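You operate a simulated robot arm through the tools that you are given. There is no shell and no other tool. Be economical: measure what you need, move in short steps, check, and stop when the job is done.

Carry out the task below with a simulated robot arm. There is one attempt and no reset: what you move stays moved.

TASK
Put the green stone in the blue bowl. Then put the ink cartridge labelled "INK 30" from the top of the sorting table on top of the iron weight and the ink cartridge labelled "INK 40" on top of the red-banded bundle.

It is judged by the outcome, as a careful person would: the job done as asked, and still so three seconds after it is handed in. It fails if anything else is knocked over, pushed out of place, dropped, spilled or broken.

THE ROBOT
A 7-joint arm with a two-finger parallel gripper, fixed in place. Base frame: the origin is at the foot of the arm, x ahead of it, y to its left, z up; the work surface is at about z = 660. Lengths are in mm, angles in degrees, forces in N, time in s.
With the tool pointing down near the work surface it reaches from about 240 to 680 mm from the base axis. Its first joint turns from -66.0 to 66.0 degrees. Payload 1.57 kg.
Tool frame: the origin (TCP) lies between the finger pads and is the grasp point; the fingertips stand 30 mm ahead of it; z points along the fingers, y is the line along which they close. The gripper opens to 110 mm. The fingers are 24 mm wide and 12 mm thick; the gripper's body (48 by 112 mm) begins 78 mm behind the TCP.
Orientation is that of the tool frame in the base frame, as [roll, pitch, yaw] about the fixed x, y, z axes, in that order (R = Rz(yaw) Ry(pitch) Rx(roll)). With the fingers straight down and closing along the base's y, the tool's x points along the base's -x, its y along +y and its z along -z.

THE INTERFACE
- The arm moves only by the tool drive_tool. Its argument "plan" is a list of rows, each a list of 3 entries, a list of its own where there are three numbers: the shift along the tool's x, y, z in mm, then the turn, a rotation vector about the tool's x, y, z in degrees, then the gripper command, from -1 (fully open) to 1 (shut), values between in proportion. In form: [[[dx, dy, dz], [rx, ry, rz], grip], ...]. A call has 1 to 10 rows; each row is the pose to reach, as a shift and turn from the pose commanded when the call began, along the tool's axes at that moment. A row lasts 0.2 s, in which the tool goes at most 50 mm and 8.6 degrees; a call with a longer step from one row to the next is refused whole, and so is a gripper value outside its range. A pose out of reach is approached as far as the arm can. The call stops where the force on the tool passes 40 N (or 10 N more than at its start, if that is more) or the arm is blocked; 0.2 s more then pass. The fingers move at their own pace (about 108 mm/s each) and stop on an object; they squeeze with about 33 N. The grip force told is the motor's: it shows also when the fingers shut on nothing. Time passes only in rows, and 0.2 s behind the last, so rows that repeat a pose let the fingers close. It gives the time, the measured TCP pose, the force on the tool (base axes), the opening and the grip force at its end, in the units of the frame above (readings bear some noise).
- Cameras (640 x 400 px; columns grow to the right, rows downward): "scene" is fixed at [158.8, -416.2, 1380]; the picture's right is [0.61, -0.79, 0.00], its down [-0.62, -0.48, -0.62] and it looks along [0.49, 0.38, -0.79] (base axes); focal length 328 px, centre (320, 200). "wrist" rides on the gripper at [-36, 0, -80] in the tool frame; the picture's right is [0.00, -1.00, 0.00], its down [0.97, 0.00, -0.24] and it looks along [0.24, 0.00, 0.97] (tool axes); focal length 218 px, centre (320, 200).
- snapshot(camera): a new picture of that camera. No time passes.
- probe_pixels(camera, pixels): for up to 12 pixels [column, row] of the newest picture of that camera ("zoom" is the newest enlarged one), the place [x, y, z] in the base frame of the surface seen there, good to about 3 mm, but the place of the scene camera against the robot may be out by one fixed shift of up to 18 mm in any direction. No time passes.
- enlarge(camera, box): a new picture of the part [left, top, right, bottom] of that camera's present view, enlarged. No time passes.
- finish_job(): hands the job in; it is judged then, once.

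Work in short steps. Measure before you move; look again where a grasp or a placing could have gone wrong, and mend it. You have 80 turns and 54 pictures in all, the two below and enlarged ones among them. Open the gripper and draw the arm clear of the work before you hand the job in, unless the task says otherwise; then end with one line.

The tools are called after "Call:" as name(argument=value, ...) on one line, values as JSON. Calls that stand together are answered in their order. drive_tool: Moves the arm, as the interface text tells. Its arguments: {"type":"object","properties":{"plan":{"type":"array","items":{"type":"array"}}},"required":["plan"]} The other tools are called the same way: snapshot (camera) takes a picture; probe_pixels (camera, pixels) gives the place of the surface under pixels of a picture; enlarge (camera, box) takes an enlarged picture of a part of a camera's view; finish_job () hands the job in.

At the start:

```text
clock: 0.0
eef_pos: [451.2, -87.8, 992.2]
tcp_rot: [179.9, 0.0, -180.0]
ft_force: [-0.5, -0.3, -0.4]
gripper_width: 110.0
gripper_force: 0.2
```

scene: 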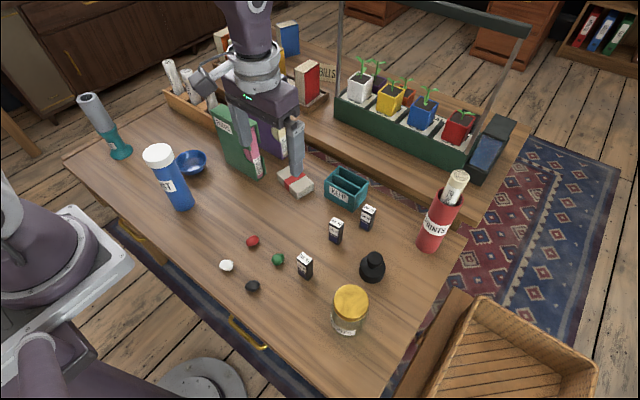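
wrist: 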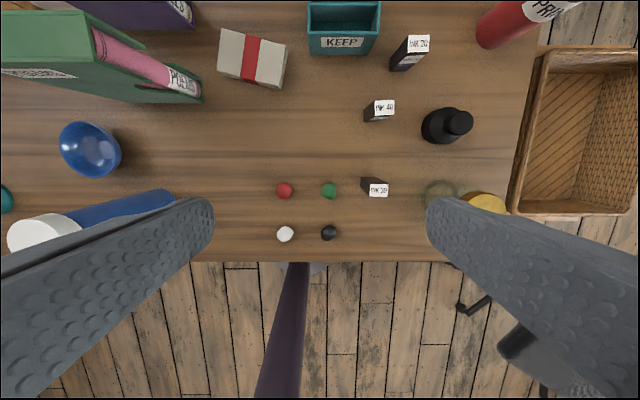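

The wrist view shows three cartridges near (410,50), (379,110) and (374,188). I'll enlarge that area to read the labels, and also enlarge the scene view.

Call:
enlarge(camera="wrist", box=[260, 20, 500, 250])

Call:
enlarge(camera="scene", box=[210, 150, 450, 310])

Call:
probe_pixels(camera="wrist", pixels=[[329, 190], [284, 190], [90, 150], [63, 150], [117, 150], [90, 125], [90, 176], [460, 122], [440, 128], [252, 60], [232, 45], [275, 65]])

```text
1.74 times, centred on (380, 135) of wrist
```

zoom: 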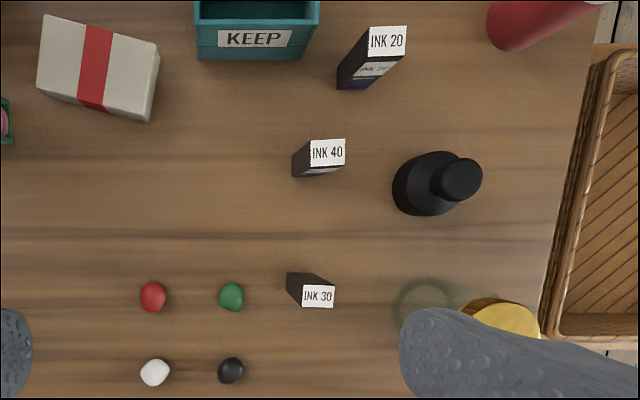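

```text
2.50 times, centred on (330, 230) of scene
```

zoom: 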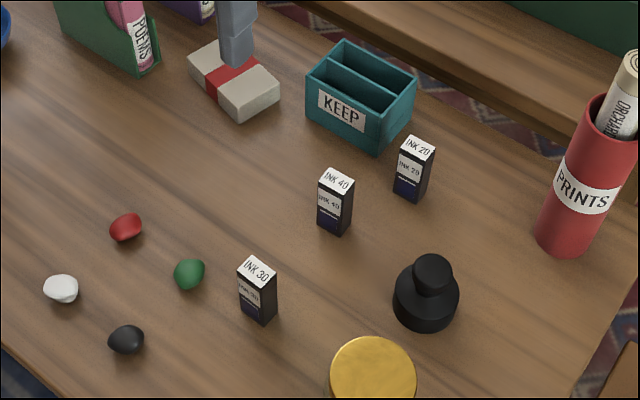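

```text
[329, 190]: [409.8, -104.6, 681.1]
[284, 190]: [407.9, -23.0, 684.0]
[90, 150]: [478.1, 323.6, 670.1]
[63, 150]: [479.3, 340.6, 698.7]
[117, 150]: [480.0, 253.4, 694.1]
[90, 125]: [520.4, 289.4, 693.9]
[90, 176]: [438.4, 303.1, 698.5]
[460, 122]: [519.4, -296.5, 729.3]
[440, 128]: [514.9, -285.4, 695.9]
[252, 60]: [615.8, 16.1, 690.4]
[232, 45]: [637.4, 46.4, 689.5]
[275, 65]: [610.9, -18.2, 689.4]
```

INK 30 is the nearest cartridge and INK 40 is the middle one. The green stone is at about (410,-105,681). I'll move over it for a closer look.

Call:
drive_tool(plan=[[[20, -8, 40], [0, 0, 0], -0.3], [[41, -17, 80], [0, 0, 0], -0.3], [[41, -17, 125], [0, 0, 0], -0.3], [[41, -17, 165], [0, 0, 0], -0.3], [[41, -17, 195], [0, 0, 0], -0.3], [[41, -17, 195], [0, 0, 0], -0.3]])

Call:
snapshot(camera="wrist")

```text
clock: 1.4
eef_pos: [407.0, -105.7, 797.0]
tcp_rot: [-180.0, 0.0, 180.0]
ft_force: [-0.1, 0.2, 0.1]
gripper_width: 71.4
gripper_force: 0.0
```

```text
49 pictures are left
```

wrist: 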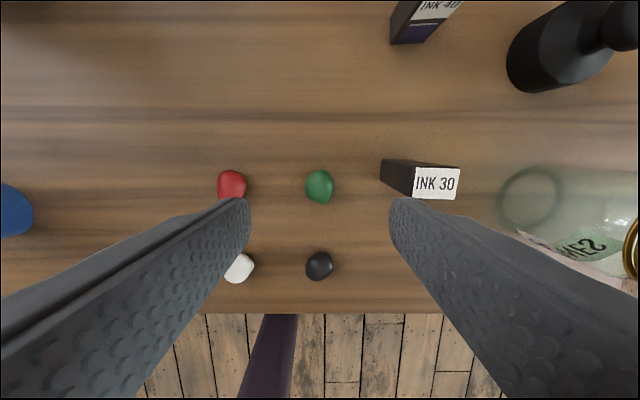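

The green stone is at (319,187). I'll probe its edges, its neighbours and the top corners of INK 30.

Call:
probe_pixels(camera="wrist", pixels=[[308, 187], [331, 187], [319, 187], [319, 175], [319, 201], [319, 255], [233, 180], [416, 170], [457, 171], [414, 196], [454, 196], [383, 165]])

```text
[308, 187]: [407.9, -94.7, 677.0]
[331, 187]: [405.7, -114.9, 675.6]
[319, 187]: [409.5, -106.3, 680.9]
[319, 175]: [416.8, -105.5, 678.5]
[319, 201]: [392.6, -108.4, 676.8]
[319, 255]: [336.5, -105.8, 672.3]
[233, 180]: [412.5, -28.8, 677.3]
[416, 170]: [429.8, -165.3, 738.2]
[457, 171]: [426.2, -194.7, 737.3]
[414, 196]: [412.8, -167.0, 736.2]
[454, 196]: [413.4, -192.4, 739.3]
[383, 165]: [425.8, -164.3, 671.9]
```

The stone's centre is about (406,-105) and its top is at 681. I'll descend with a narrow opening until the fingertips are about 4 mm off the table, then close.

Call:
drive_tool(plan=[[[1, 1, 40], [0, 0, 0], 0.05], [[1, 1, 75], [0, 0, 0], 0.05], [[1, 1, 95], [0, 0, 0], 0.05], [[1, 1, 103], [0, 0, 0], 0.05], [[1, 1, 103], [0, 0, 0], 0.6], [[1, 1, 103], [0, 0, 0], 1], [[1, 1, 103], [0, 0, 0], 1], [[1, 1, 103], [0, 0, 0], 1]])

```text
clock: 3.2
eef_pos: [409.4, -104.1, 693.8]
tcp_rot: [179.9, 0.0, -180.0]
ft_force: [0.5, 0.2, 0.7]
gripper_width: 29.4
gripper_force: 33.9
```

The grip holds at 29 mm. I'll lift high to clear the bottle and then look at the bowl area.

Call:
drive_tool(plan=[[[0, 0, -40], [0, 0, 0], 1], [[0, 0, -85], [0, 0, 0], 1], [[0, 0, -130], [0, 0, 0], 1], [[0, 0, -175], [0, 0, 0], 1], [[0, 0, -220], [0, 0, 0], 1], [[0, 0, -265], [0, 0, 0], 1], [[0, 0, -290], [0, 0, 0], 1]])

Call:
snapshot(camera="wrist")

Call:
snapshot(camera="scene")

Call:
probe_pixels(camera="scene", pixels=[[158, 150], [183, 205], [145, 150], [172, 155], [190, 162], [177, 162], [206, 160], [190, 152], [240, 160], [90, 97], [118, 150]])

```text
clock: 4.8
eef_pos: [408.2, -104.5, 987.2]
tcp_rot: [-180.0, 0.0, 179.9]
ft_force: [-0.2, 0.2, -0.1]
gripper_width: 29.3
gripper_force: 32.8
```

```text
48 pictures are left
```

wrist: 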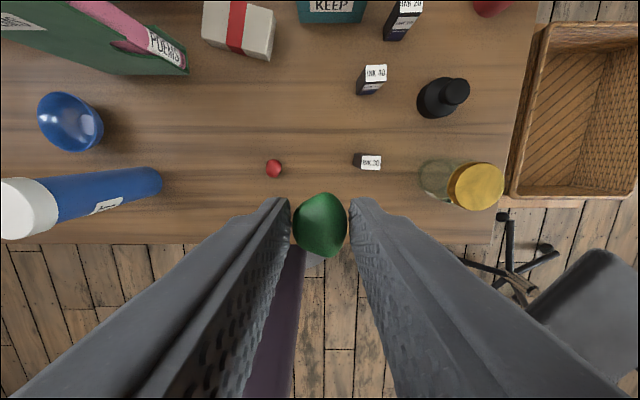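

```text
47 pictures are left
```

scene: 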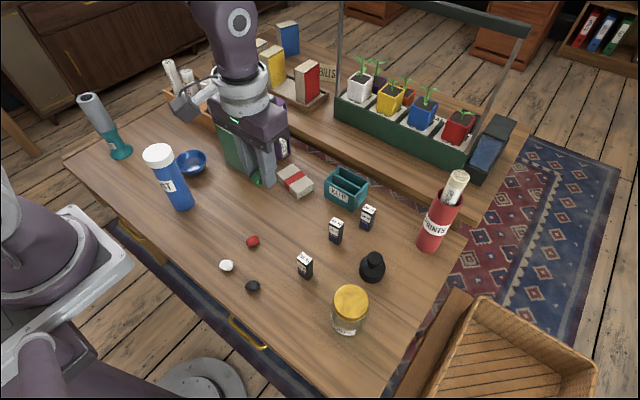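

```text
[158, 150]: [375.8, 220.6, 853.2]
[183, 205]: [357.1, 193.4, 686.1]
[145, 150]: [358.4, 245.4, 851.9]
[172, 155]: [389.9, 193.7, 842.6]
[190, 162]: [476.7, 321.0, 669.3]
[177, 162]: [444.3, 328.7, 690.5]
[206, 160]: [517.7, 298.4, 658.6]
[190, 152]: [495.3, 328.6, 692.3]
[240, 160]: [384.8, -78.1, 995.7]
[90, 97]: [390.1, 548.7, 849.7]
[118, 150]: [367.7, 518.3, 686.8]
```

The stone is held. The bowl's centre is near (479,297), and the bottle top at about (375,220) reaches 853. I'll carry the stone across at z≈987, above the bottle.

Call:
drive_tool(plan=[[[-10, 45, 0], [0, 0, 0], 1], [[-20, 90, 0], [0, 0, 0], 1], [[-30, 135, 0], [0, 0, 0], 1], [[-40, 180, 0], [0, 0, 0], 1], [[-50, 225, 0], [0, 0, 0], 1], [[-60, 270, 0], [0, 0, 0], 1], [[-66, 315, 0], [0, 0, 0], 1], [[-71, 360, 0], [0, 0, 0], 1], [[-71, 400, 0], [0, 0, 0], 1], [[-71, 400, 0], [0, 0, 0], 1]])

Call:
snapshot(camera="wrist")

Call:
snapshot(camera="scene")

```text
clock: 7.0
eef_pos: [483.6, 299.1, 981.5]
tcp_rot: [180.0, 0.0, 180.0]
ft_force: [1.1, 0.1, -0.3]
gripper_width: 29.4
gripper_force: 33.2
```

```text
46 pictures are left
```

wrist: 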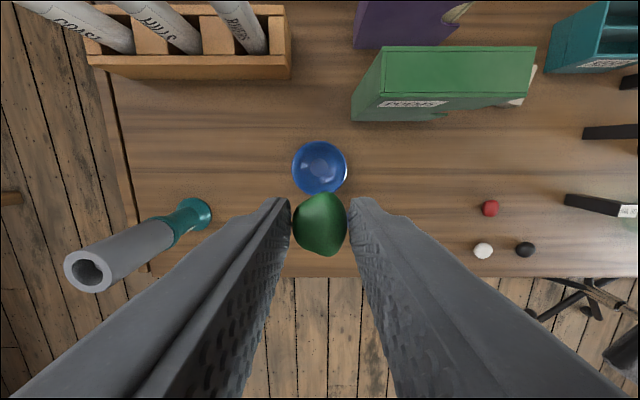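

```text
45 pictures are left
```

scene: 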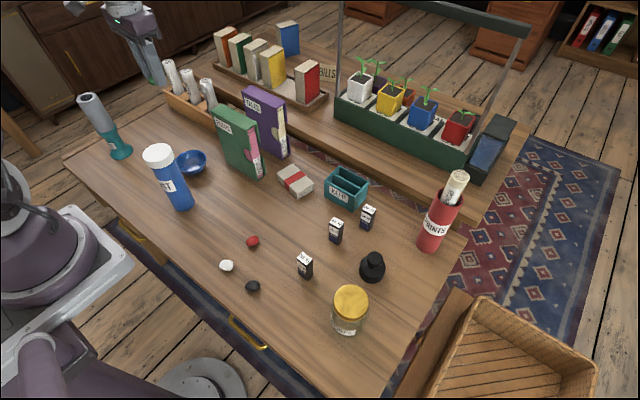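

The bowl shows clear at (320,167). I'll probe its rim and the rack face.

Call:
probe_pixels(camera="wrist", pixels=[[294, 168], [346, 168], [320, 143], [320, 192], [320, 167], [380, 112], [440, 90], [360, 90], [200, 75]])

```text
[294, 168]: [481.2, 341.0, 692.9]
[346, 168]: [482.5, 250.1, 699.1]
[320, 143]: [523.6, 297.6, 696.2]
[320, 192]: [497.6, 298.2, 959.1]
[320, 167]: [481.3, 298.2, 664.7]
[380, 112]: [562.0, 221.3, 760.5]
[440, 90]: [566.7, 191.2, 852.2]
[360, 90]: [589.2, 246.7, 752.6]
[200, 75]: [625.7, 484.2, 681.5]
```

The bowl's centre is (481,297) and the rack starts at x≥562, so it's clear. I'll descend straight down to TCP 735 and check.

Call:
drive_tool(plan=[[[2, -2, 45], [0, 0, 0], 1], [[2, -2, 90], [0, 0, 0], 1], [[2, -2, 130], [0, 0, 0], 1], [[2, -2, 165], [0, 0, 0], 1], [[2, -2, 200], [0, 0, 0], 1], [[2, -2, 230], [0, 0, 0], 1], [[2, -2, 248], [0, 0, 0], 1], [[2, -2, 248], [0, 0, 0], 1]])

Call:
snapshot(camera="scene")

```text
clock: 8.8
eef_pos: [477.6, 295.0, 734.1]
tcp_rot: [179.9, 0.0, 179.9]
ft_force: [-0.7, -0.5, -0.3]
gripper_width: 28.8
gripper_force: 33.4
```

```text
44 pictures are left
```

scene: 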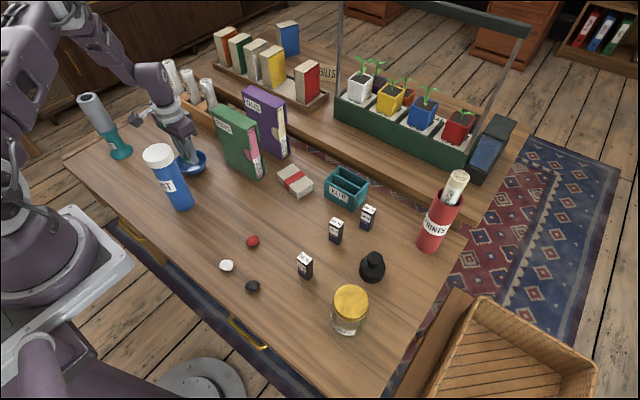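

Everything is clear. I'll lower 14 mm more, open only slightly (to about 46 mm), then rise.

Call:
drive_tool(plan=[[[-2, 1, 14], [0, 0, 0], 1], [[-2, 1, 14], [0, 0, 0], 0.2], [[-2, 1, 14], [0, 0, 0], 0.2], [[-2, 1, -10], [0, 0, 0], 0.2], [[-2, 1, -50], [0, 0, 0], 0.2], [[-2, 1, -95], [0, 0, 0], 0.2], [[-2, 1, -140], [0, 0, 0], 0.2], [[-2, 1, -185], [0, 0, 0], 0.2], [[-2, 1, -230], [0, 0, 0], 0.2], [[-2, 1, -250], [0, 0, 0], 0.2]])

Call:
snapshot(camera="wrist")

```text
clock: 11.0
eef_pos: [477.6, 296.8, 984.9]
tcp_rot: [180.0, 0.0, -180.0]
ft_force: [0.3, -0.1, 0.0]
gripper_width: 44.1
gripper_force: 0.1
```

```text
43 pictures are left
```

wrist: 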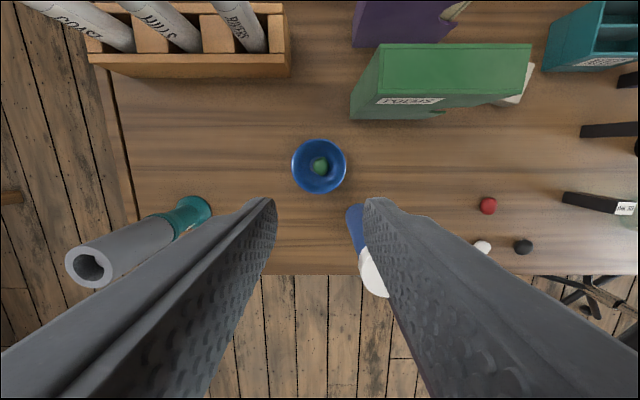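

The stone is in the bowl. I'll go back towards the weight and cartridges at the same height.

Call:
drive_tool(plan=[[[0, -48, 0], [0, 0, 0], 0.2], [[0, -96, 0], [0, 0, 0], 0.2], [[0, -144, 0], [0, 0, 0], 0.2], [[0, -192, 0], [0, 0, 0], 0.2], [[0, -240, 0], [0, 0, 0], 0.2], [[0, -288, 0], [0, 0, 0], 0.2], [[0, -336, 0], [0, 0, 0], 0.2], [[0, -384, 0], [0, 0, 0], 0.2], [[0, -432, 0], [0, 0, 0], 0.2], [[0, -480, 0], [0, 0, 0], 0.2]])

Call:
drive_tool(plan=[[[0, -40, 30], [0, 0, 0], 0.2], [[0, -80, 70], [0, 0, 0], 0.2], [[0, -104, 100], [0, 0, 0], 0.2], [[0, -104, 100], [0, 0, 0], 0.2]])

Call:
snapshot(camera="wrist")

```text
clock: 13.2
eef_pos: [480.3, -188.2, 985.0]
tcp_rot: [180.0, 0.0, -179.9]
ft_force: [-0.3, -0.4, 0.3]
gripper_width: 44.1
gripper_force: 0.0
```

```text
refused: row 2 steps farther than a row can; nothing moved
```

```text
42 pictures are left
```

wrist: 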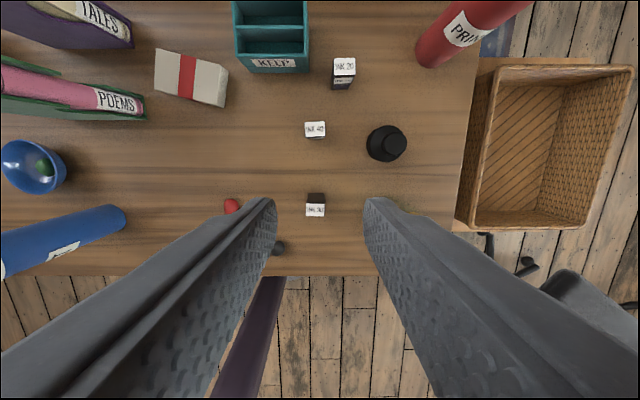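

Call:
drive_tool(plan=[[[0, -30, 20], [0, 0, 0], 0.2], [[0, -60, 50], [0, 0, 0], 0.2], [[0, -90, 80], [0, 0, 0], 0.2], [[0, -104, 110], [0, 0, 0], 0.2], [[0, -104, 110], [0, 0, 0], 0.2]])

Call:
snapshot(camera="wrist")

Call:
enlarge(camera="scene", box=[290, 190, 410, 290])

```text
clock: 14.4
eef_pos: [480.5, -292.3, 878.2]
tcp_rot: [-180.0, 0.0, 179.9]
ft_force: [-0.6, -0.7, 0.3]
gripper_width: 43.9
gripper_force: 0.0
```

```text
41 pictures are left
```

wrist: 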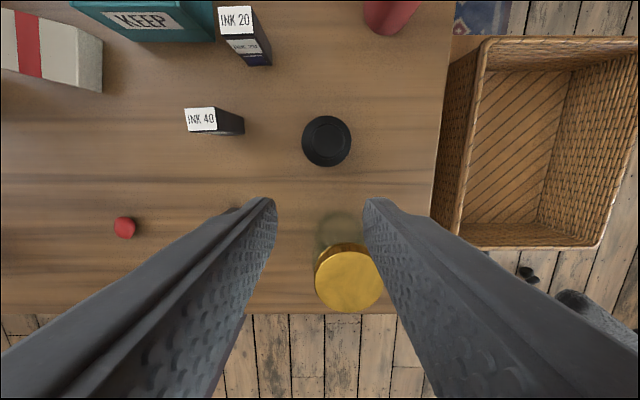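

```text
4.00 times, centred on (350, 240) of scene
```

zoom: 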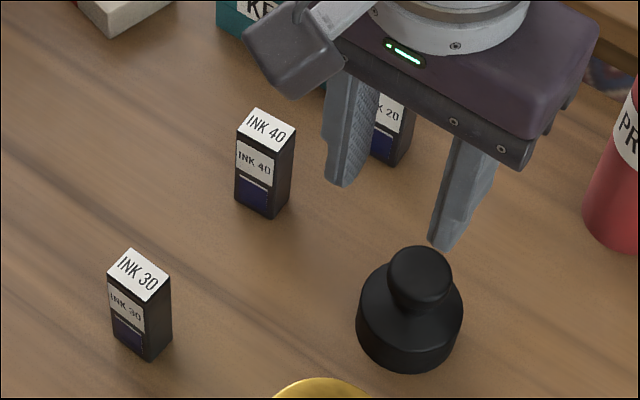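

I'll enlarge the weight to measure its knob, and probe the cartridges and jar.

Call:
enlarge(camera="wrist", box=[276, 100, 376, 180])

Call:
probe_pixels(camera="wrist", pixels=[[186, 112], [214, 110], [216, 130], [188, 132], [240, 122], [230, 134], [318, 133], [345, 285], [380, 20], [430, 150], [240, 20], [238, 50]])

```text
5.00 times, centred on (326, 140) of wrist
```

zoom: 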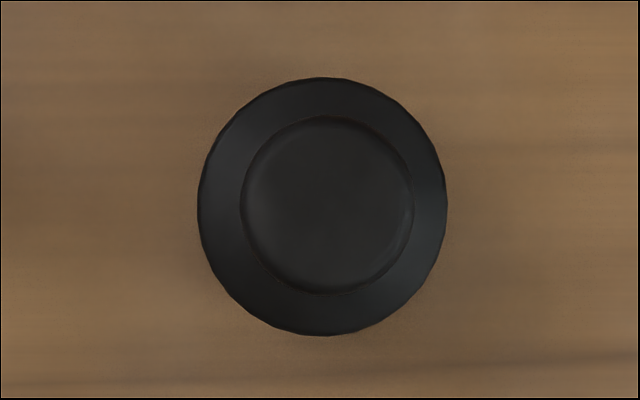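

```text
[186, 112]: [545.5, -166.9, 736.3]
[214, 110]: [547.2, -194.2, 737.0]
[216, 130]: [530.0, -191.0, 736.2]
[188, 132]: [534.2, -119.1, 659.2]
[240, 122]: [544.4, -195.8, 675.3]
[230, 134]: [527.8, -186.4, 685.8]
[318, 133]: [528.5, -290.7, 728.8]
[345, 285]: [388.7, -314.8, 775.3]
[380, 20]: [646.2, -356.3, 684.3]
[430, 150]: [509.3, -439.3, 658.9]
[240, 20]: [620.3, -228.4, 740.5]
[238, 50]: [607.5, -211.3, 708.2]
```

Call:
probe_pixels(camera="zoom", pixels=[[328, 205], [255, 205], [402, 205], [328, 130], [328, 282], [300, 180], [355, 235], [215, 205], [430, 205], [328, 95], [328, 322], [268, 205]])

```text
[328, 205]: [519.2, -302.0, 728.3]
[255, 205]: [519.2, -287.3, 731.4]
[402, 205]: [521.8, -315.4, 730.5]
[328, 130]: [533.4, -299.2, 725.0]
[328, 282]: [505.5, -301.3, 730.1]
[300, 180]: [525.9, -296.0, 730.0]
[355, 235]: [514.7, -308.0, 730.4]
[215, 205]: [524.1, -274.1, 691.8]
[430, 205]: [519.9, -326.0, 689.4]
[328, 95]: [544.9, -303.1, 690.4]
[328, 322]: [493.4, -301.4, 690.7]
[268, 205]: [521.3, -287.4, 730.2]
```

The knob's top is flat at z≈730, centred at (519.5,-301) and about 34 mm across. The cartridges have a 28×17 mm footprint and are about 77 mm tall, so one can stand on the knob. I'll move above INK 30.

Call:
drive_tool(plan=[[[18, 35, 0], [0, 0, 0], 0.2], [[36, 70, 0], [0, 0, 0], 0.2], [[58, 100, 10], [0, 0, 0], 0.1], [[58, 112, 40], [0, 0, 0], 0.0], [[58, 112, 48], [0, 0, 0], 0.0], [[58, 112, 48], [0, 0, 0], 0.0]])

Call:
enlarge(camera="wrist", box=[260, 140, 380, 240])

```text
clock: 15.8
eef_pos: [421.1, -178.2, 830.2]
tcp_rot: [180.0, 0.0, -180.0]
ft_force: [0.0, 0.2, 0.7]
gripper_width: 54.8
gripper_force: 0.1
```

```text
4.00 times, centred on (320, 190) of wrist
```

zoom: 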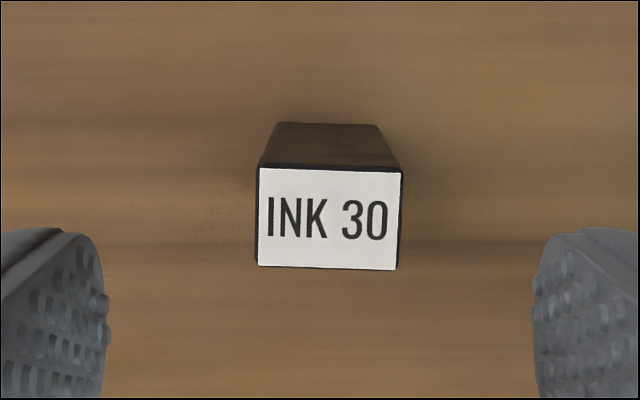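

Call:
probe_pixels(camera="zoom", pixels=[[263, 172], [396, 176], [262, 262], [391, 266], [328, 218], [328, 176], [328, 262], [328, 126]])

```text
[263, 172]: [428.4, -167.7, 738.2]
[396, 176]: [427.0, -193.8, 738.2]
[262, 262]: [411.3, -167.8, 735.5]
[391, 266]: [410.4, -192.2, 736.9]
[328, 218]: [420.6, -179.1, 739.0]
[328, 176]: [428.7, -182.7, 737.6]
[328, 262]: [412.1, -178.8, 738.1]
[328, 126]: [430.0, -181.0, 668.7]
```

INK 30's centre is (419.5,-180.3) and it's well aligned. I'll descend to TCP 712 and grip it.

Call:
drive_tool(plan=[[[1, -1, 40], [0, 0, 0], 0.0], [[1, -1, 80], [0, 0, 0], 0.0], [[1, -1, 108], [0, 0, 0], 0.0], [[1, -1, 118], [0, 0, 0], 0.0], [[1, -1, 118], [0, 0, 0], 0.0], [[1, -1, 118], [0, 0, 0], 0.5], [[1, -1, 118], [0, 0, 0], 1], [[1, -1, 118], [0, 0, 0], 1]])

```text
clock: 17.6
eef_pos: [420.5, -174.3, 709.8]
tcp_rot: [180.0, 0.0, 179.9]
ft_force: [-0.7, 0.5, 0.0]
gripper_width: 29.6
gripper_force: 33.1
```

It's gripped at 29.6 mm. I'll lift straight up to clear things and check.

Call:
drive_tool(plan=[[[0, 0, -20], [0, 0, 0], 1], [[0, 0, -60], [0, 0, 0], 1], [[0, 0, -100], [0, 0, 0], 1], [[0, 0, -140], [0, 0, 0], 1], [[0, 0, -170], [0, 0, 0], 1], [[0, 0, -170], [0, 0, 0], 1]])

Call:
snapshot(camera="wrist")

Call:
enlarge(camera="scene", box=[220, 100, 480, 300])

```text
clock: 19.0
eef_pos: [421.5, -177.5, 879.1]
tcp_rot: [-180.0, 0.1, 180.0]
ft_force: [0.2, 0.1, -0.2]
gripper_width: 29.3
gripper_force: 32.3
```

```text
37 pictures are left
```

wrist: 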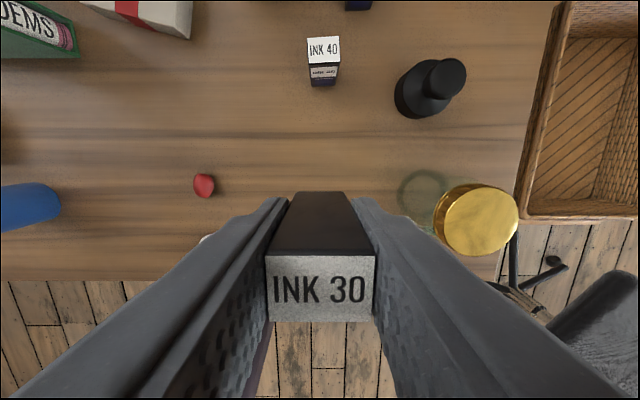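

```text
2.00 times, centred on (350, 200) of scene
```

zoom: 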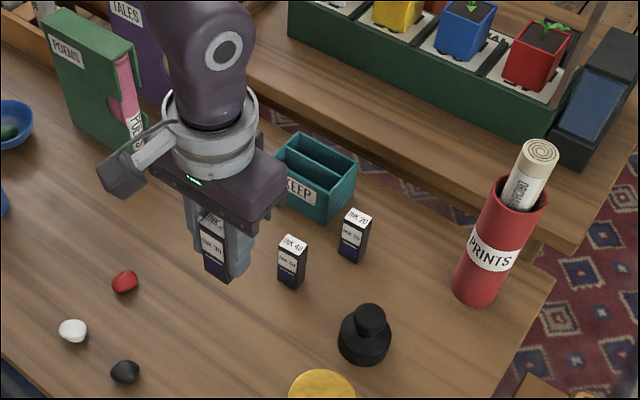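

INK 30 is held upright. I'll probe its top and the knob in this same frame, so the relative shift is reliable.

Call:
probe_pixels(camera="wrist", pixels=[[270, 262], [372, 262], [275, 317], [369, 317], [320, 290], [432, 77], [462, 77], [447, 62], [447, 92], [447, 77], [475, 220], [320, 194]])

```text
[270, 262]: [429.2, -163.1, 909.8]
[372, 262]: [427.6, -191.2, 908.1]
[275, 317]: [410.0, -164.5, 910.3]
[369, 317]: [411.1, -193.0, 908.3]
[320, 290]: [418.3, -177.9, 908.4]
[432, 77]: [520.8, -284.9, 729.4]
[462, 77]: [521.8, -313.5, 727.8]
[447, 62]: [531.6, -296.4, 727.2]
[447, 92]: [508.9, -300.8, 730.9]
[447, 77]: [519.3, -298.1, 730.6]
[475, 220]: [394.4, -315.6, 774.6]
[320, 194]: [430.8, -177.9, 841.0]
```

The required shift is +100.5 in x and −122 in y. I'll carry it over the knob, then lower until it's about 15 mm above.

Call:
drive_tool(plan=[[[-25, -30, 0], [0, 0, 0], 1], [[-50, -61, 0], [0, 0, 0], 1], [[-75, -92, 0], [0, 0, 0], 1], [[-100.5, -122, 0], [0, 0, 0], 1], [[-100.5, -122, 0], [0, 0, 0], 1], [[-100.5, -122, 35], [0, 0, 0], 1], [[-100.5, -122, 65], [0, 0, 0], 1], [[-100.5, -122, 82], [0, 0, 0], 1], [[-100.5, -122, 82], [0, 0, 0], 1]])

Call:
snapshot(camera="wrist")

Call:
enlarge(camera="scene", box=[310, 170, 430, 290])

```text
clock: 21.0
eef_pos: [522.1, -300.7, 799.2]
tcp_rot: [179.9, 0.0, -180.0]
ft_force: [-0.2, 0.4, -0.4]
gripper_width: 29.3
gripper_force: 32.9
```

```text
35 pictures are left
```

wrist: 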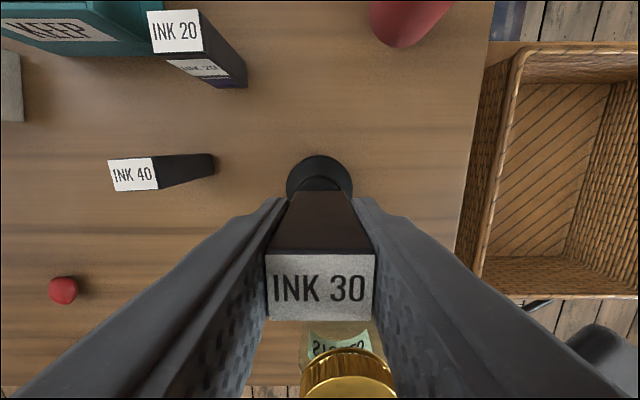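

```text
3.33 times, centred on (370, 230) of scene
```

zoom: 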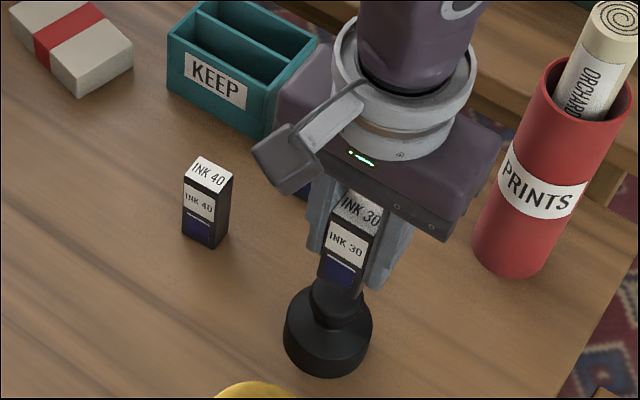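

It's aligned over the knob. I'll lower in small steps until it makes light contact.

Call:
drive_tool(plan=[[[0, 0, 8], [0, 0, 0], 1], [[0, 0, 13], [0, 0, 0], 1], [[0, 0, 15], [0, 0, 0], 1], [[0, 0, 16], [0, 0, 0], 1], [[0, 0, 16], [0, 0, 0], 1]])

Call:
enlarge(camera="scene", box=[330, 220, 410, 290])

```text
clock: 22.2
eef_pos: [521.9, -300.7, 783.3]
tcp_rot: [-179.9, 0.1, -180.0]
ft_force: [0.3, -0.1, -0.7]
gripper_width: 29.4
gripper_force: 32.6
```

```text
5.71 times, centred on (370, 255) of scene
```

zoom: 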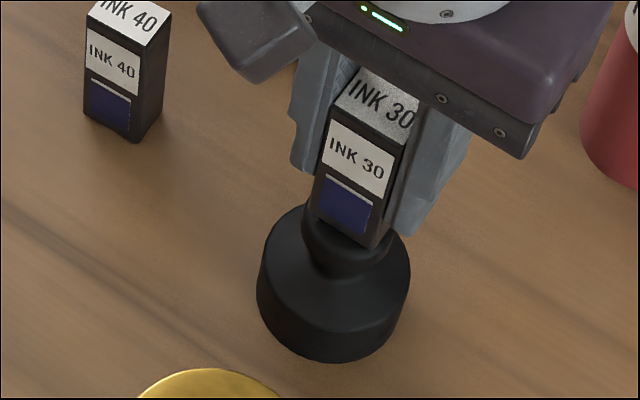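

Call:
drive_tool(plan=[[[0, 0, 1], [0, 0, 0], 1], [[0, 0, 1], [0, 0, 0], 1]])

Call:
drive_tool(plan=[[[0, 0, 1], [0, 0, 0], 1], [[0, 0, 1], [0, 0, 0], 1]])

Call:
drive_tool(plan=[[[0, 0, 1], [0, 0, 0], 1], [[0, 0, 1], [0, 0, 0], 1]])

```text
clock: 22.8
eef_pos: [521.2, -300.0, 781.2]
tcp_rot: [179.9, 0.0, -179.9]
ft_force: [0.8, 0.0, -0.3]
gripper_width: 29.2
gripper_force: 33.4
```

```text
clock: 23.4
eef_pos: [521.8, -299.5, 779.3]
tcp_rot: [180.0, 0.0, 180.0]
ft_force: [0.5, -0.3, -0.9]
gripper_width: 29.2
gripper_force: 32.7
```

```text
clock: 24.0
eef_pos: [521.3, -299.2, 778.6]
tcp_rot: [180.0, 0.0, 180.0]
ft_force: [-1.5, 1.4, 4.6]
gripper_width: 29.7
gripper_force: 32.6
```

The force rose to 4.6 N upward, so it's in contact. I'll release slowly, keeping the pose.

Call:
drive_tool(plan=[[[0, 0, 0], [0, 0, 0], 0.4], [[0, 0, 0], [0, 0, 0], 0.2], [[0, 0, 0], [0, 0, 0], 0.15], [[0, 0, 0], [0, 0, 0], 0.15]])

Call:
enlarge(camera="scene", box=[330, 220, 410, 290])

Call:
snapshot(camera="wrist")

```text
clock: 25.0
eef_pos: [522.9, -299.7, 779.1]
tcp_rot: [180.0, 0.0, 180.0]
ft_force: [0.0, -0.3, 0.6]
gripper_width: 46.9
gripper_force: 0.0
```

```text
5.71 times, centred on (370, 255) of scene
```

zoom: 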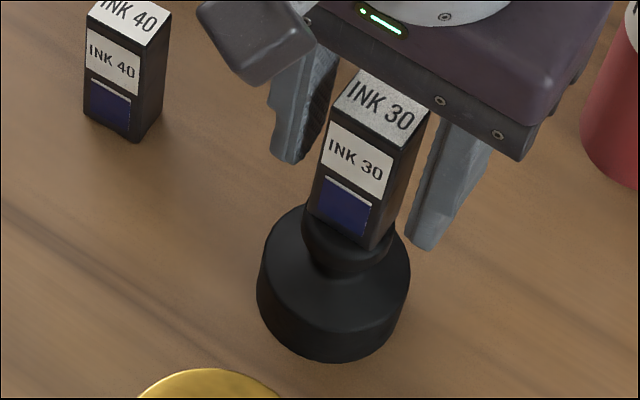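

```text
31 pictures are left
```

wrist: 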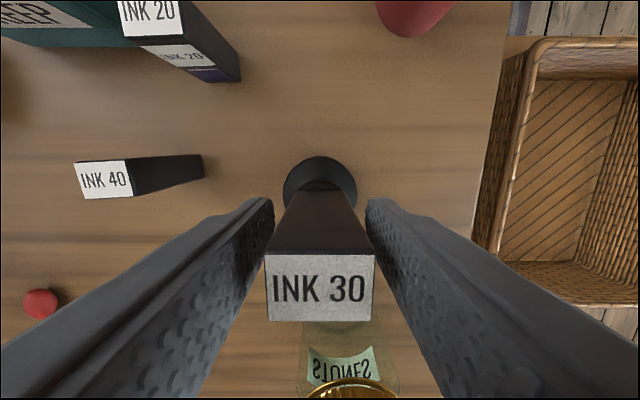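

It stands steady. I'll retreat straight up and look again.

Call:
drive_tool(plan=[[[0, 0, -10], [0, 0, 0], 0.1], [[0, 0, -35], [0, 0, 0], 0.1], [[0, 0, -70], [0, 0, 0], 0.1], [[0, 0, -110], [0, 0, 0], 0.1], [[0, 0, -150], [0, 0, 0], 0.1], [[0, 0, -150], [0, 0, 0], 0.1]])

Call:
snapshot(camera="wrist")

Call:
snapshot(camera="scene")

```text
clock: 26.4
eef_pos: [521.3, -300.9, 932.9]
tcp_rot: [-180.0, -0.1, -180.0]
ft_force: [-0.4, -0.2, 0.3]
gripper_width: 49.4
gripper_force: 0.0
```

```text
30 pictures are left
```

wrist: 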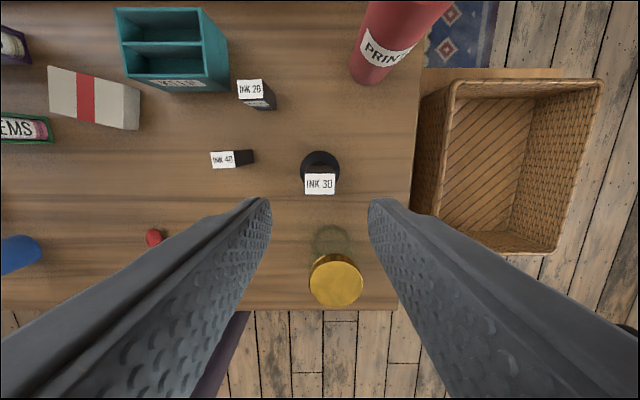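

```text
29 pictures are left
```

scene: 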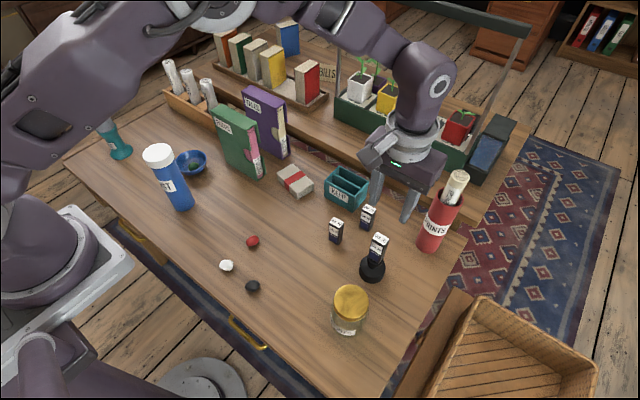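

INK 30 is stable on the weight. Next I'll move above INK 40, near (538,-180), going sideways first.

Call:
drive_tool(plan=[[[-5, 40, 0], [0, 0, 0], 0.1], [[-10, 80, 0], [0, 0, 0], 0.1], [[-17, 121, 0], [0, 0, 0], 0.1], [[-17, 121, 40], [0, 0, 0], 0.1], [[-17, 121, 80], [0, 0, 0], 0.1], [[-17, 121, 100], [0, 0, 0], 0.1], [[-17, 121, 100], [0, 0, 0], 0.1]])

Call:
enlarge(camera="wrist", box=[240, 120, 400, 240])

```text
clock: 28.0
eef_pos: [540.5, -179.4, 828.3]
tcp_rot: [-179.9, 0.0, -179.9]
ft_force: [-0.4, 0.6, -0.3]
gripper_width: 49.9
gripper_force: 0.0
```

```text
3.33 times, centred on (320, 180) of wrist
```

zoom: 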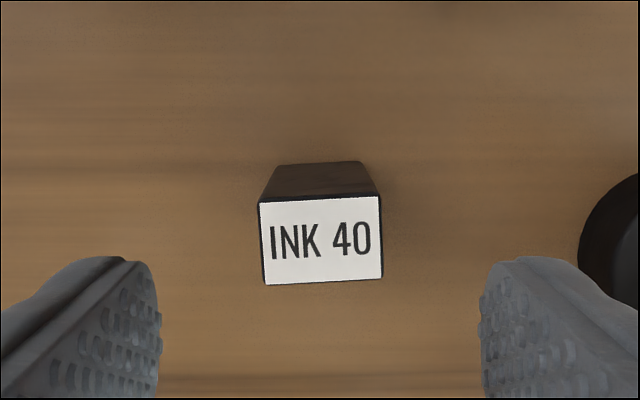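

Call:
probe_pixels(camera="zoom", pixels=[[264, 208], [375, 202], [269, 280], [377, 275], [321, 241], [585, 245], [321, 165]])

```text
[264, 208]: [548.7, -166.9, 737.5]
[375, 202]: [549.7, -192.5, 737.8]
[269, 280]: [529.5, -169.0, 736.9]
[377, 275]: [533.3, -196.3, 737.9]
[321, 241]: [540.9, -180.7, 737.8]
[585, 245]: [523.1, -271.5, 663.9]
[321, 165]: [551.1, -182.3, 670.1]
```

INK 40's centre is (540.3,-181.2), yawed about 3°. I'll descend to about 712 with that turn and grip.

Call:
drive_tool(plan=[[[0, -1, 40], [0, 0, -3], 0.1], [[0, -1, 80], [0, 0, -3], 0.1], [[0, -1, 106], [0, 0, -3], 0.1], [[0, -1, 117], [0, 0, -3], 0.1], [[0, -1, 117], [0, 0, -3], 0.1], [[0, -1, 117], [0, 0, -3], 0.5], [[0, -1, 117], [0, 0, -3], 1], [[0, -1, 117], [0, 0, -3], 1]])

```text
clock: 29.8
eef_pos: [540.4, -179.6, 711.1]
tcp_rot: [-179.9, 0.0, -177.0]
ft_force: [-0.4, 0.1, 0.2]
gripper_width: 29.2
gripper_force: 33.4
```

It's gripped. I'll lift, then move part of the way toward the bundle and look.

Call:
drive_tool(plan=[[[0, 0, -20], [0, 0, 0], 1], [[0, 0, -60], [0, 0, 0], 1], [[0, 0, -105], [0, 0, 0], 1], [[0, 0, -150], [0, 0, 0], 1], [[0, 0, -190], [0, 0, 0], 1], [[0, 48, -190], [0, 0, 3], 1], [[0, 96, -190], [0, 0, 3], 1], [[0, 144, -190], [0, 0, 3], 1], [[0, 190, -190], [0, 0, 3], 1], [[0, 190, -190], [0, 0, 3], 1]])

Call:
snapshot(camera="wrist")

Call:
snapshot(camera="scene")

```text
clock: 32.0
eef_pos: [529.1, 8.9, 899.3]
tcp_rot: [-179.9, 0.0, 180.0]
ft_force: [0.0, -0.1, -1.2]
gripper_width: 29.4
gripper_force: 32.8
```

```text
27 pictures are left
```

wrist: 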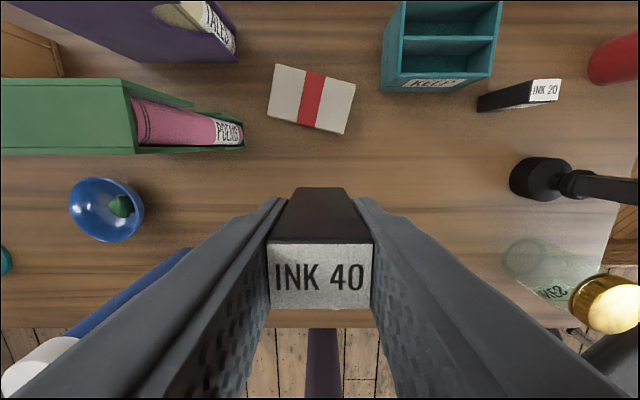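

```text
26 pictures are left
```

scene: 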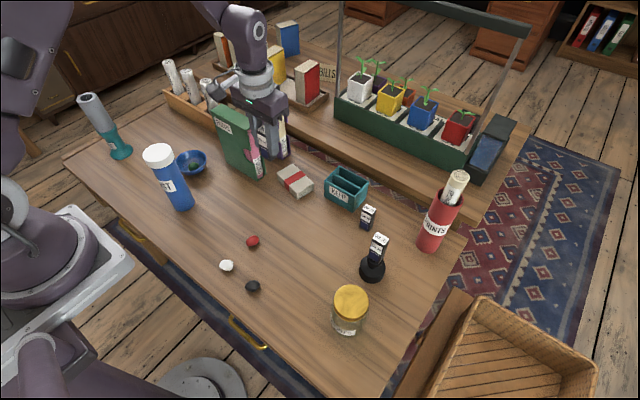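

Call:
probe_pixels(camera="wrist", pixels=[[278, 70], [353, 88], [270, 113], [342, 130], [313, 98], [330, 105], [240, 130], [242, 148], [195, 103], [234, 45], [388, 85], [320, 275]])

```text
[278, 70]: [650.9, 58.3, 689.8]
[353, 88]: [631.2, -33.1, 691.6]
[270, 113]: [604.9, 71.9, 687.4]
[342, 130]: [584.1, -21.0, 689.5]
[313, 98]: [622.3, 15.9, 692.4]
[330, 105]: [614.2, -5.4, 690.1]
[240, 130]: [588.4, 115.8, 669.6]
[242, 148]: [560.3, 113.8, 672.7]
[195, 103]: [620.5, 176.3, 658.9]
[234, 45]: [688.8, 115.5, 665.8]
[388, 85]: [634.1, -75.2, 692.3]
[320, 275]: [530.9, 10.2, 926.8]
```

The bundle's centre is about (617,17), its top is at 690 and it's yawed −12°; the racks end at y≥114. I'll move over it with a 12° turn and stop about 14 mm above.

Call:
drive_tool(plan=[[[-30, 3, 0], [0, 0, 4], 1], [[-60, 6, 0], [0, 0, 8], 1], [[-87, 8, 0], [0, 0, 12], 1], [[-87, 8, 0], [0, 0, 12], 1], [[-87, 8, 40], [0, 0, 12], 1], [[-87, 8, 80], [0, 0, 12], 1], [[-87, 8, 115], [0, 0, 12], 1], [[-87, 8, 135], [0, 0, 12], 1], [[-87, 8, 143], [0, 0, 12], 1], [[-87, 8, 143], [0, 0, 12], 1]])

Call:
snapshot(camera="wrist")

Call:
enlarge(camera="scene", box=[220, 90, 380, 220])

```text
clock: 34.2
eef_pos: [615.4, 17.0, 759.4]
tcp_rot: [-180.0, 0.0, 168.0]
ft_force: [0.3, -1.0, -0.3]
gripper_width: 29.3
gripper_force: 33.0
```

```text
25 pictures are left
```

wrist: 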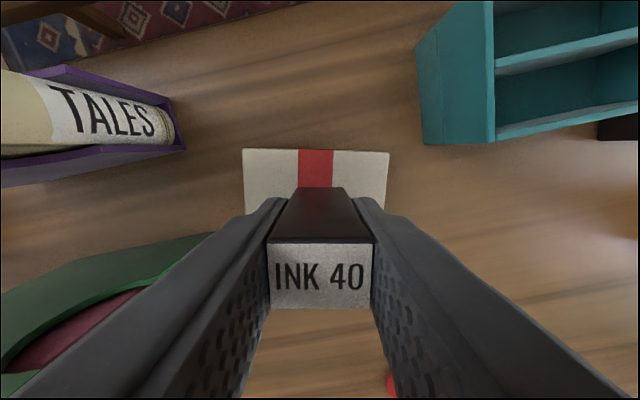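

```text
3.08 times, centred on (300, 155) of scene
```

zoom: 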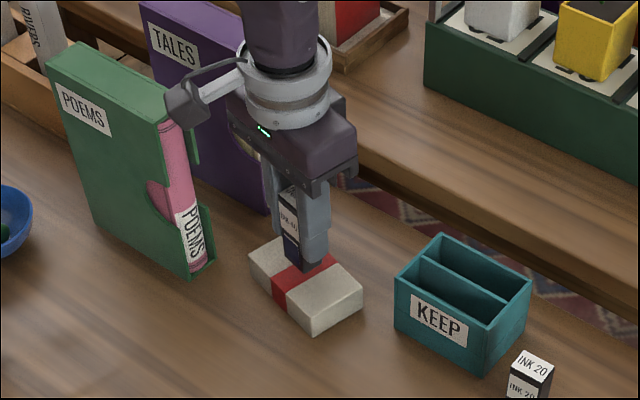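

It's centred over the band with clear space. I'll lower in small steps.

Call:
drive_tool(plan=[[[0, 0, 8], [0, 0, 0], 1], [[0, 0, 13], [0, 0, 0], 1], [[0, 0, 14], [0, 0, 0], 1], [[0, 0, 14], [0, 0, 0], 1]])

Call:
drive_tool(plan=[[[0, 0, 1.5], [0, 0, 0], 1], [[0, 0, 1.5], [0, 0, 0], 1]])

Call:
drive_tool(plan=[[[0, 0, 1], [0, 0, 0], 1], [[0, 0, 1], [0, 0, 0], 1]])

```text
clock: 35.2
eef_pos: [616.7, 18.1, 744.1]
tcp_rot: [180.0, 0.1, 168.0]
ft_force: [-1.4, -0.1, -0.6]
gripper_width: 29.4
gripper_force: 33.4
```

```text
clock: 35.8
eef_pos: [615.4, 17.6, 742.8]
tcp_rot: [-179.9, 0.0, 168.0]
ft_force: [0.0, 0.4, -1.3]
gripper_width: 29.4
gripper_force: 33.2
```

```text
clock: 36.4
eef_pos: [615.1, 16.2, 742.7]
tcp_rot: [180.0, 0.0, 168.1]
ft_force: [-0.3, 0.7, -1.0]
gripper_width: 29.3
gripper_force: 33.2
```

No contact yet, so I'll continue in 1 mm steps.

Call:
drive_tool(plan=[[[0, 0, 1], [0, 0, 0], 1], [[0, 0, 1], [0, 0, 0], 1]])

Call:
drive_tool(plan=[[[0, 0, 1], [0, 0, 0], 1], [[0, 0, 1], [0, 0, 0], 1]])

```text
clock: 37.0
eef_pos: [615.9, 18.2, 741.9]
tcp_rot: [-179.9, 0.0, 168.0]
ft_force: [0.5, 0.4, -0.2]
gripper_width: 29.1
gripper_force: 33.1
```

```text
clock: 37.6
eef_pos: [616.2, 18.4, 739.9]
tcp_rot: [-180.0, 0.1, 168.0]
ft_force: [-3.3, -1.7, 14.5]
gripper_width: 29.2
gripper_force: 33.1
```

Contact, at 14.5 N. I'll back off a hair and release slowly.

Call:
drive_tool(plan=[[[0, 0, -0.5], [0, 0, 0], 1], [[0, 0, -0.5], [0, 0, 0], 0.4], [[0, 0, -0.5], [0, 0, 0], 0.2], [[0, 0, -0.5], [0, 0, 0], 0.15], [[0, 0, -0.5], [0, 0, 0], 0.15]])

Call:
enlarge(camera="scene", box=[240, 120, 360, 220])

```text
clock: 38.8
eef_pos: [615.5, 16.6, 739.9]
tcp_rot: [179.9, 0.1, 168.0]
ft_force: [0.3, 0.0, 0.3]
gripper_width: 46.8
gripper_force: 0.1
```

```text
4.00 times, centred on (300, 170) of scene
```

zoom: 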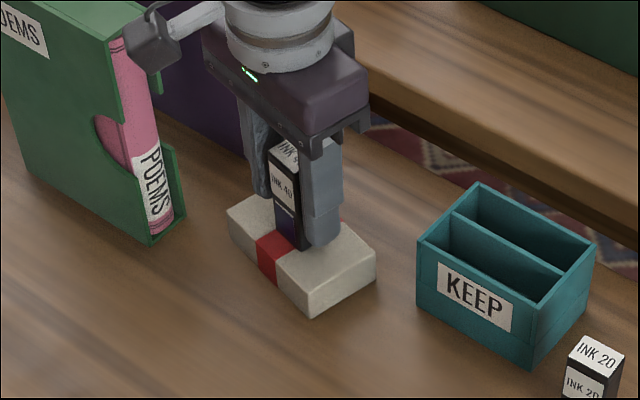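

It's upright. I'll raise the arm straight up and verify.

Call:
drive_tool(plan=[[[0, 0, -10], [0, 0, 0], 0.1], [[0, 0, -40], [0, 0, 0], 0.1], [[0, 0, -80], [0, 0, 0], 0.1], [[0, 0, -120], [0, 0, 0], 0.1], [[0, 0, -165], [0, 0, 0], 0.1], [[0, 0, -210], [0, 0, 0], 0], [[40, 0, -230], [0, 0, 0], -0.5], [[85, 0, -230], [0, 0, 0], -1], [[130, 0, -230], [0, 0, 0], -1], [[130, 0, -230], [0, 0, 0], -1]])

Call:
snapshot(camera="scene")

Call:
snapshot(camera="wrist")

```text
clock: 41.0
eef_pos: [488.3, 43.3, 971.5]
tcp_rot: [-179.9, 0.0, 168.0]
ft_force: [0.4, 0.4, 0.3]
gripper_width: 109.8
gripper_force: 0.1
```

```text
22 pictures are left
```

scene: 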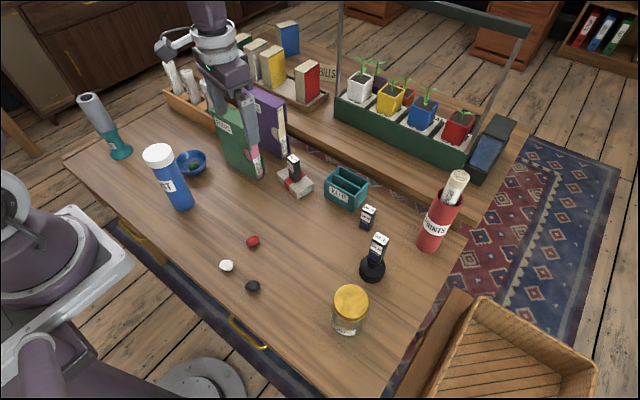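

```text
21 pictures are left
```

wrist: 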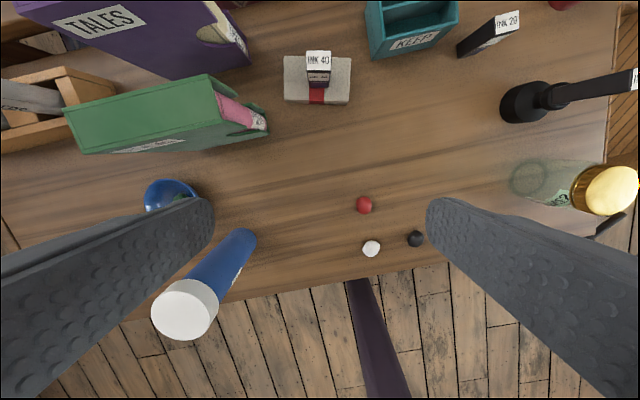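

All three items are in place, nothing else has moved, and the arm is clear with the gripper open. I'm handing the job in.

Call:
finish_job()

```text
The job is handed in.
```

The green stone is in the blue bowl, INK 30 is standing on the iron weight, and INK 40 is standing on the red-banded bundle; the final pictures show nothing else disturbed.
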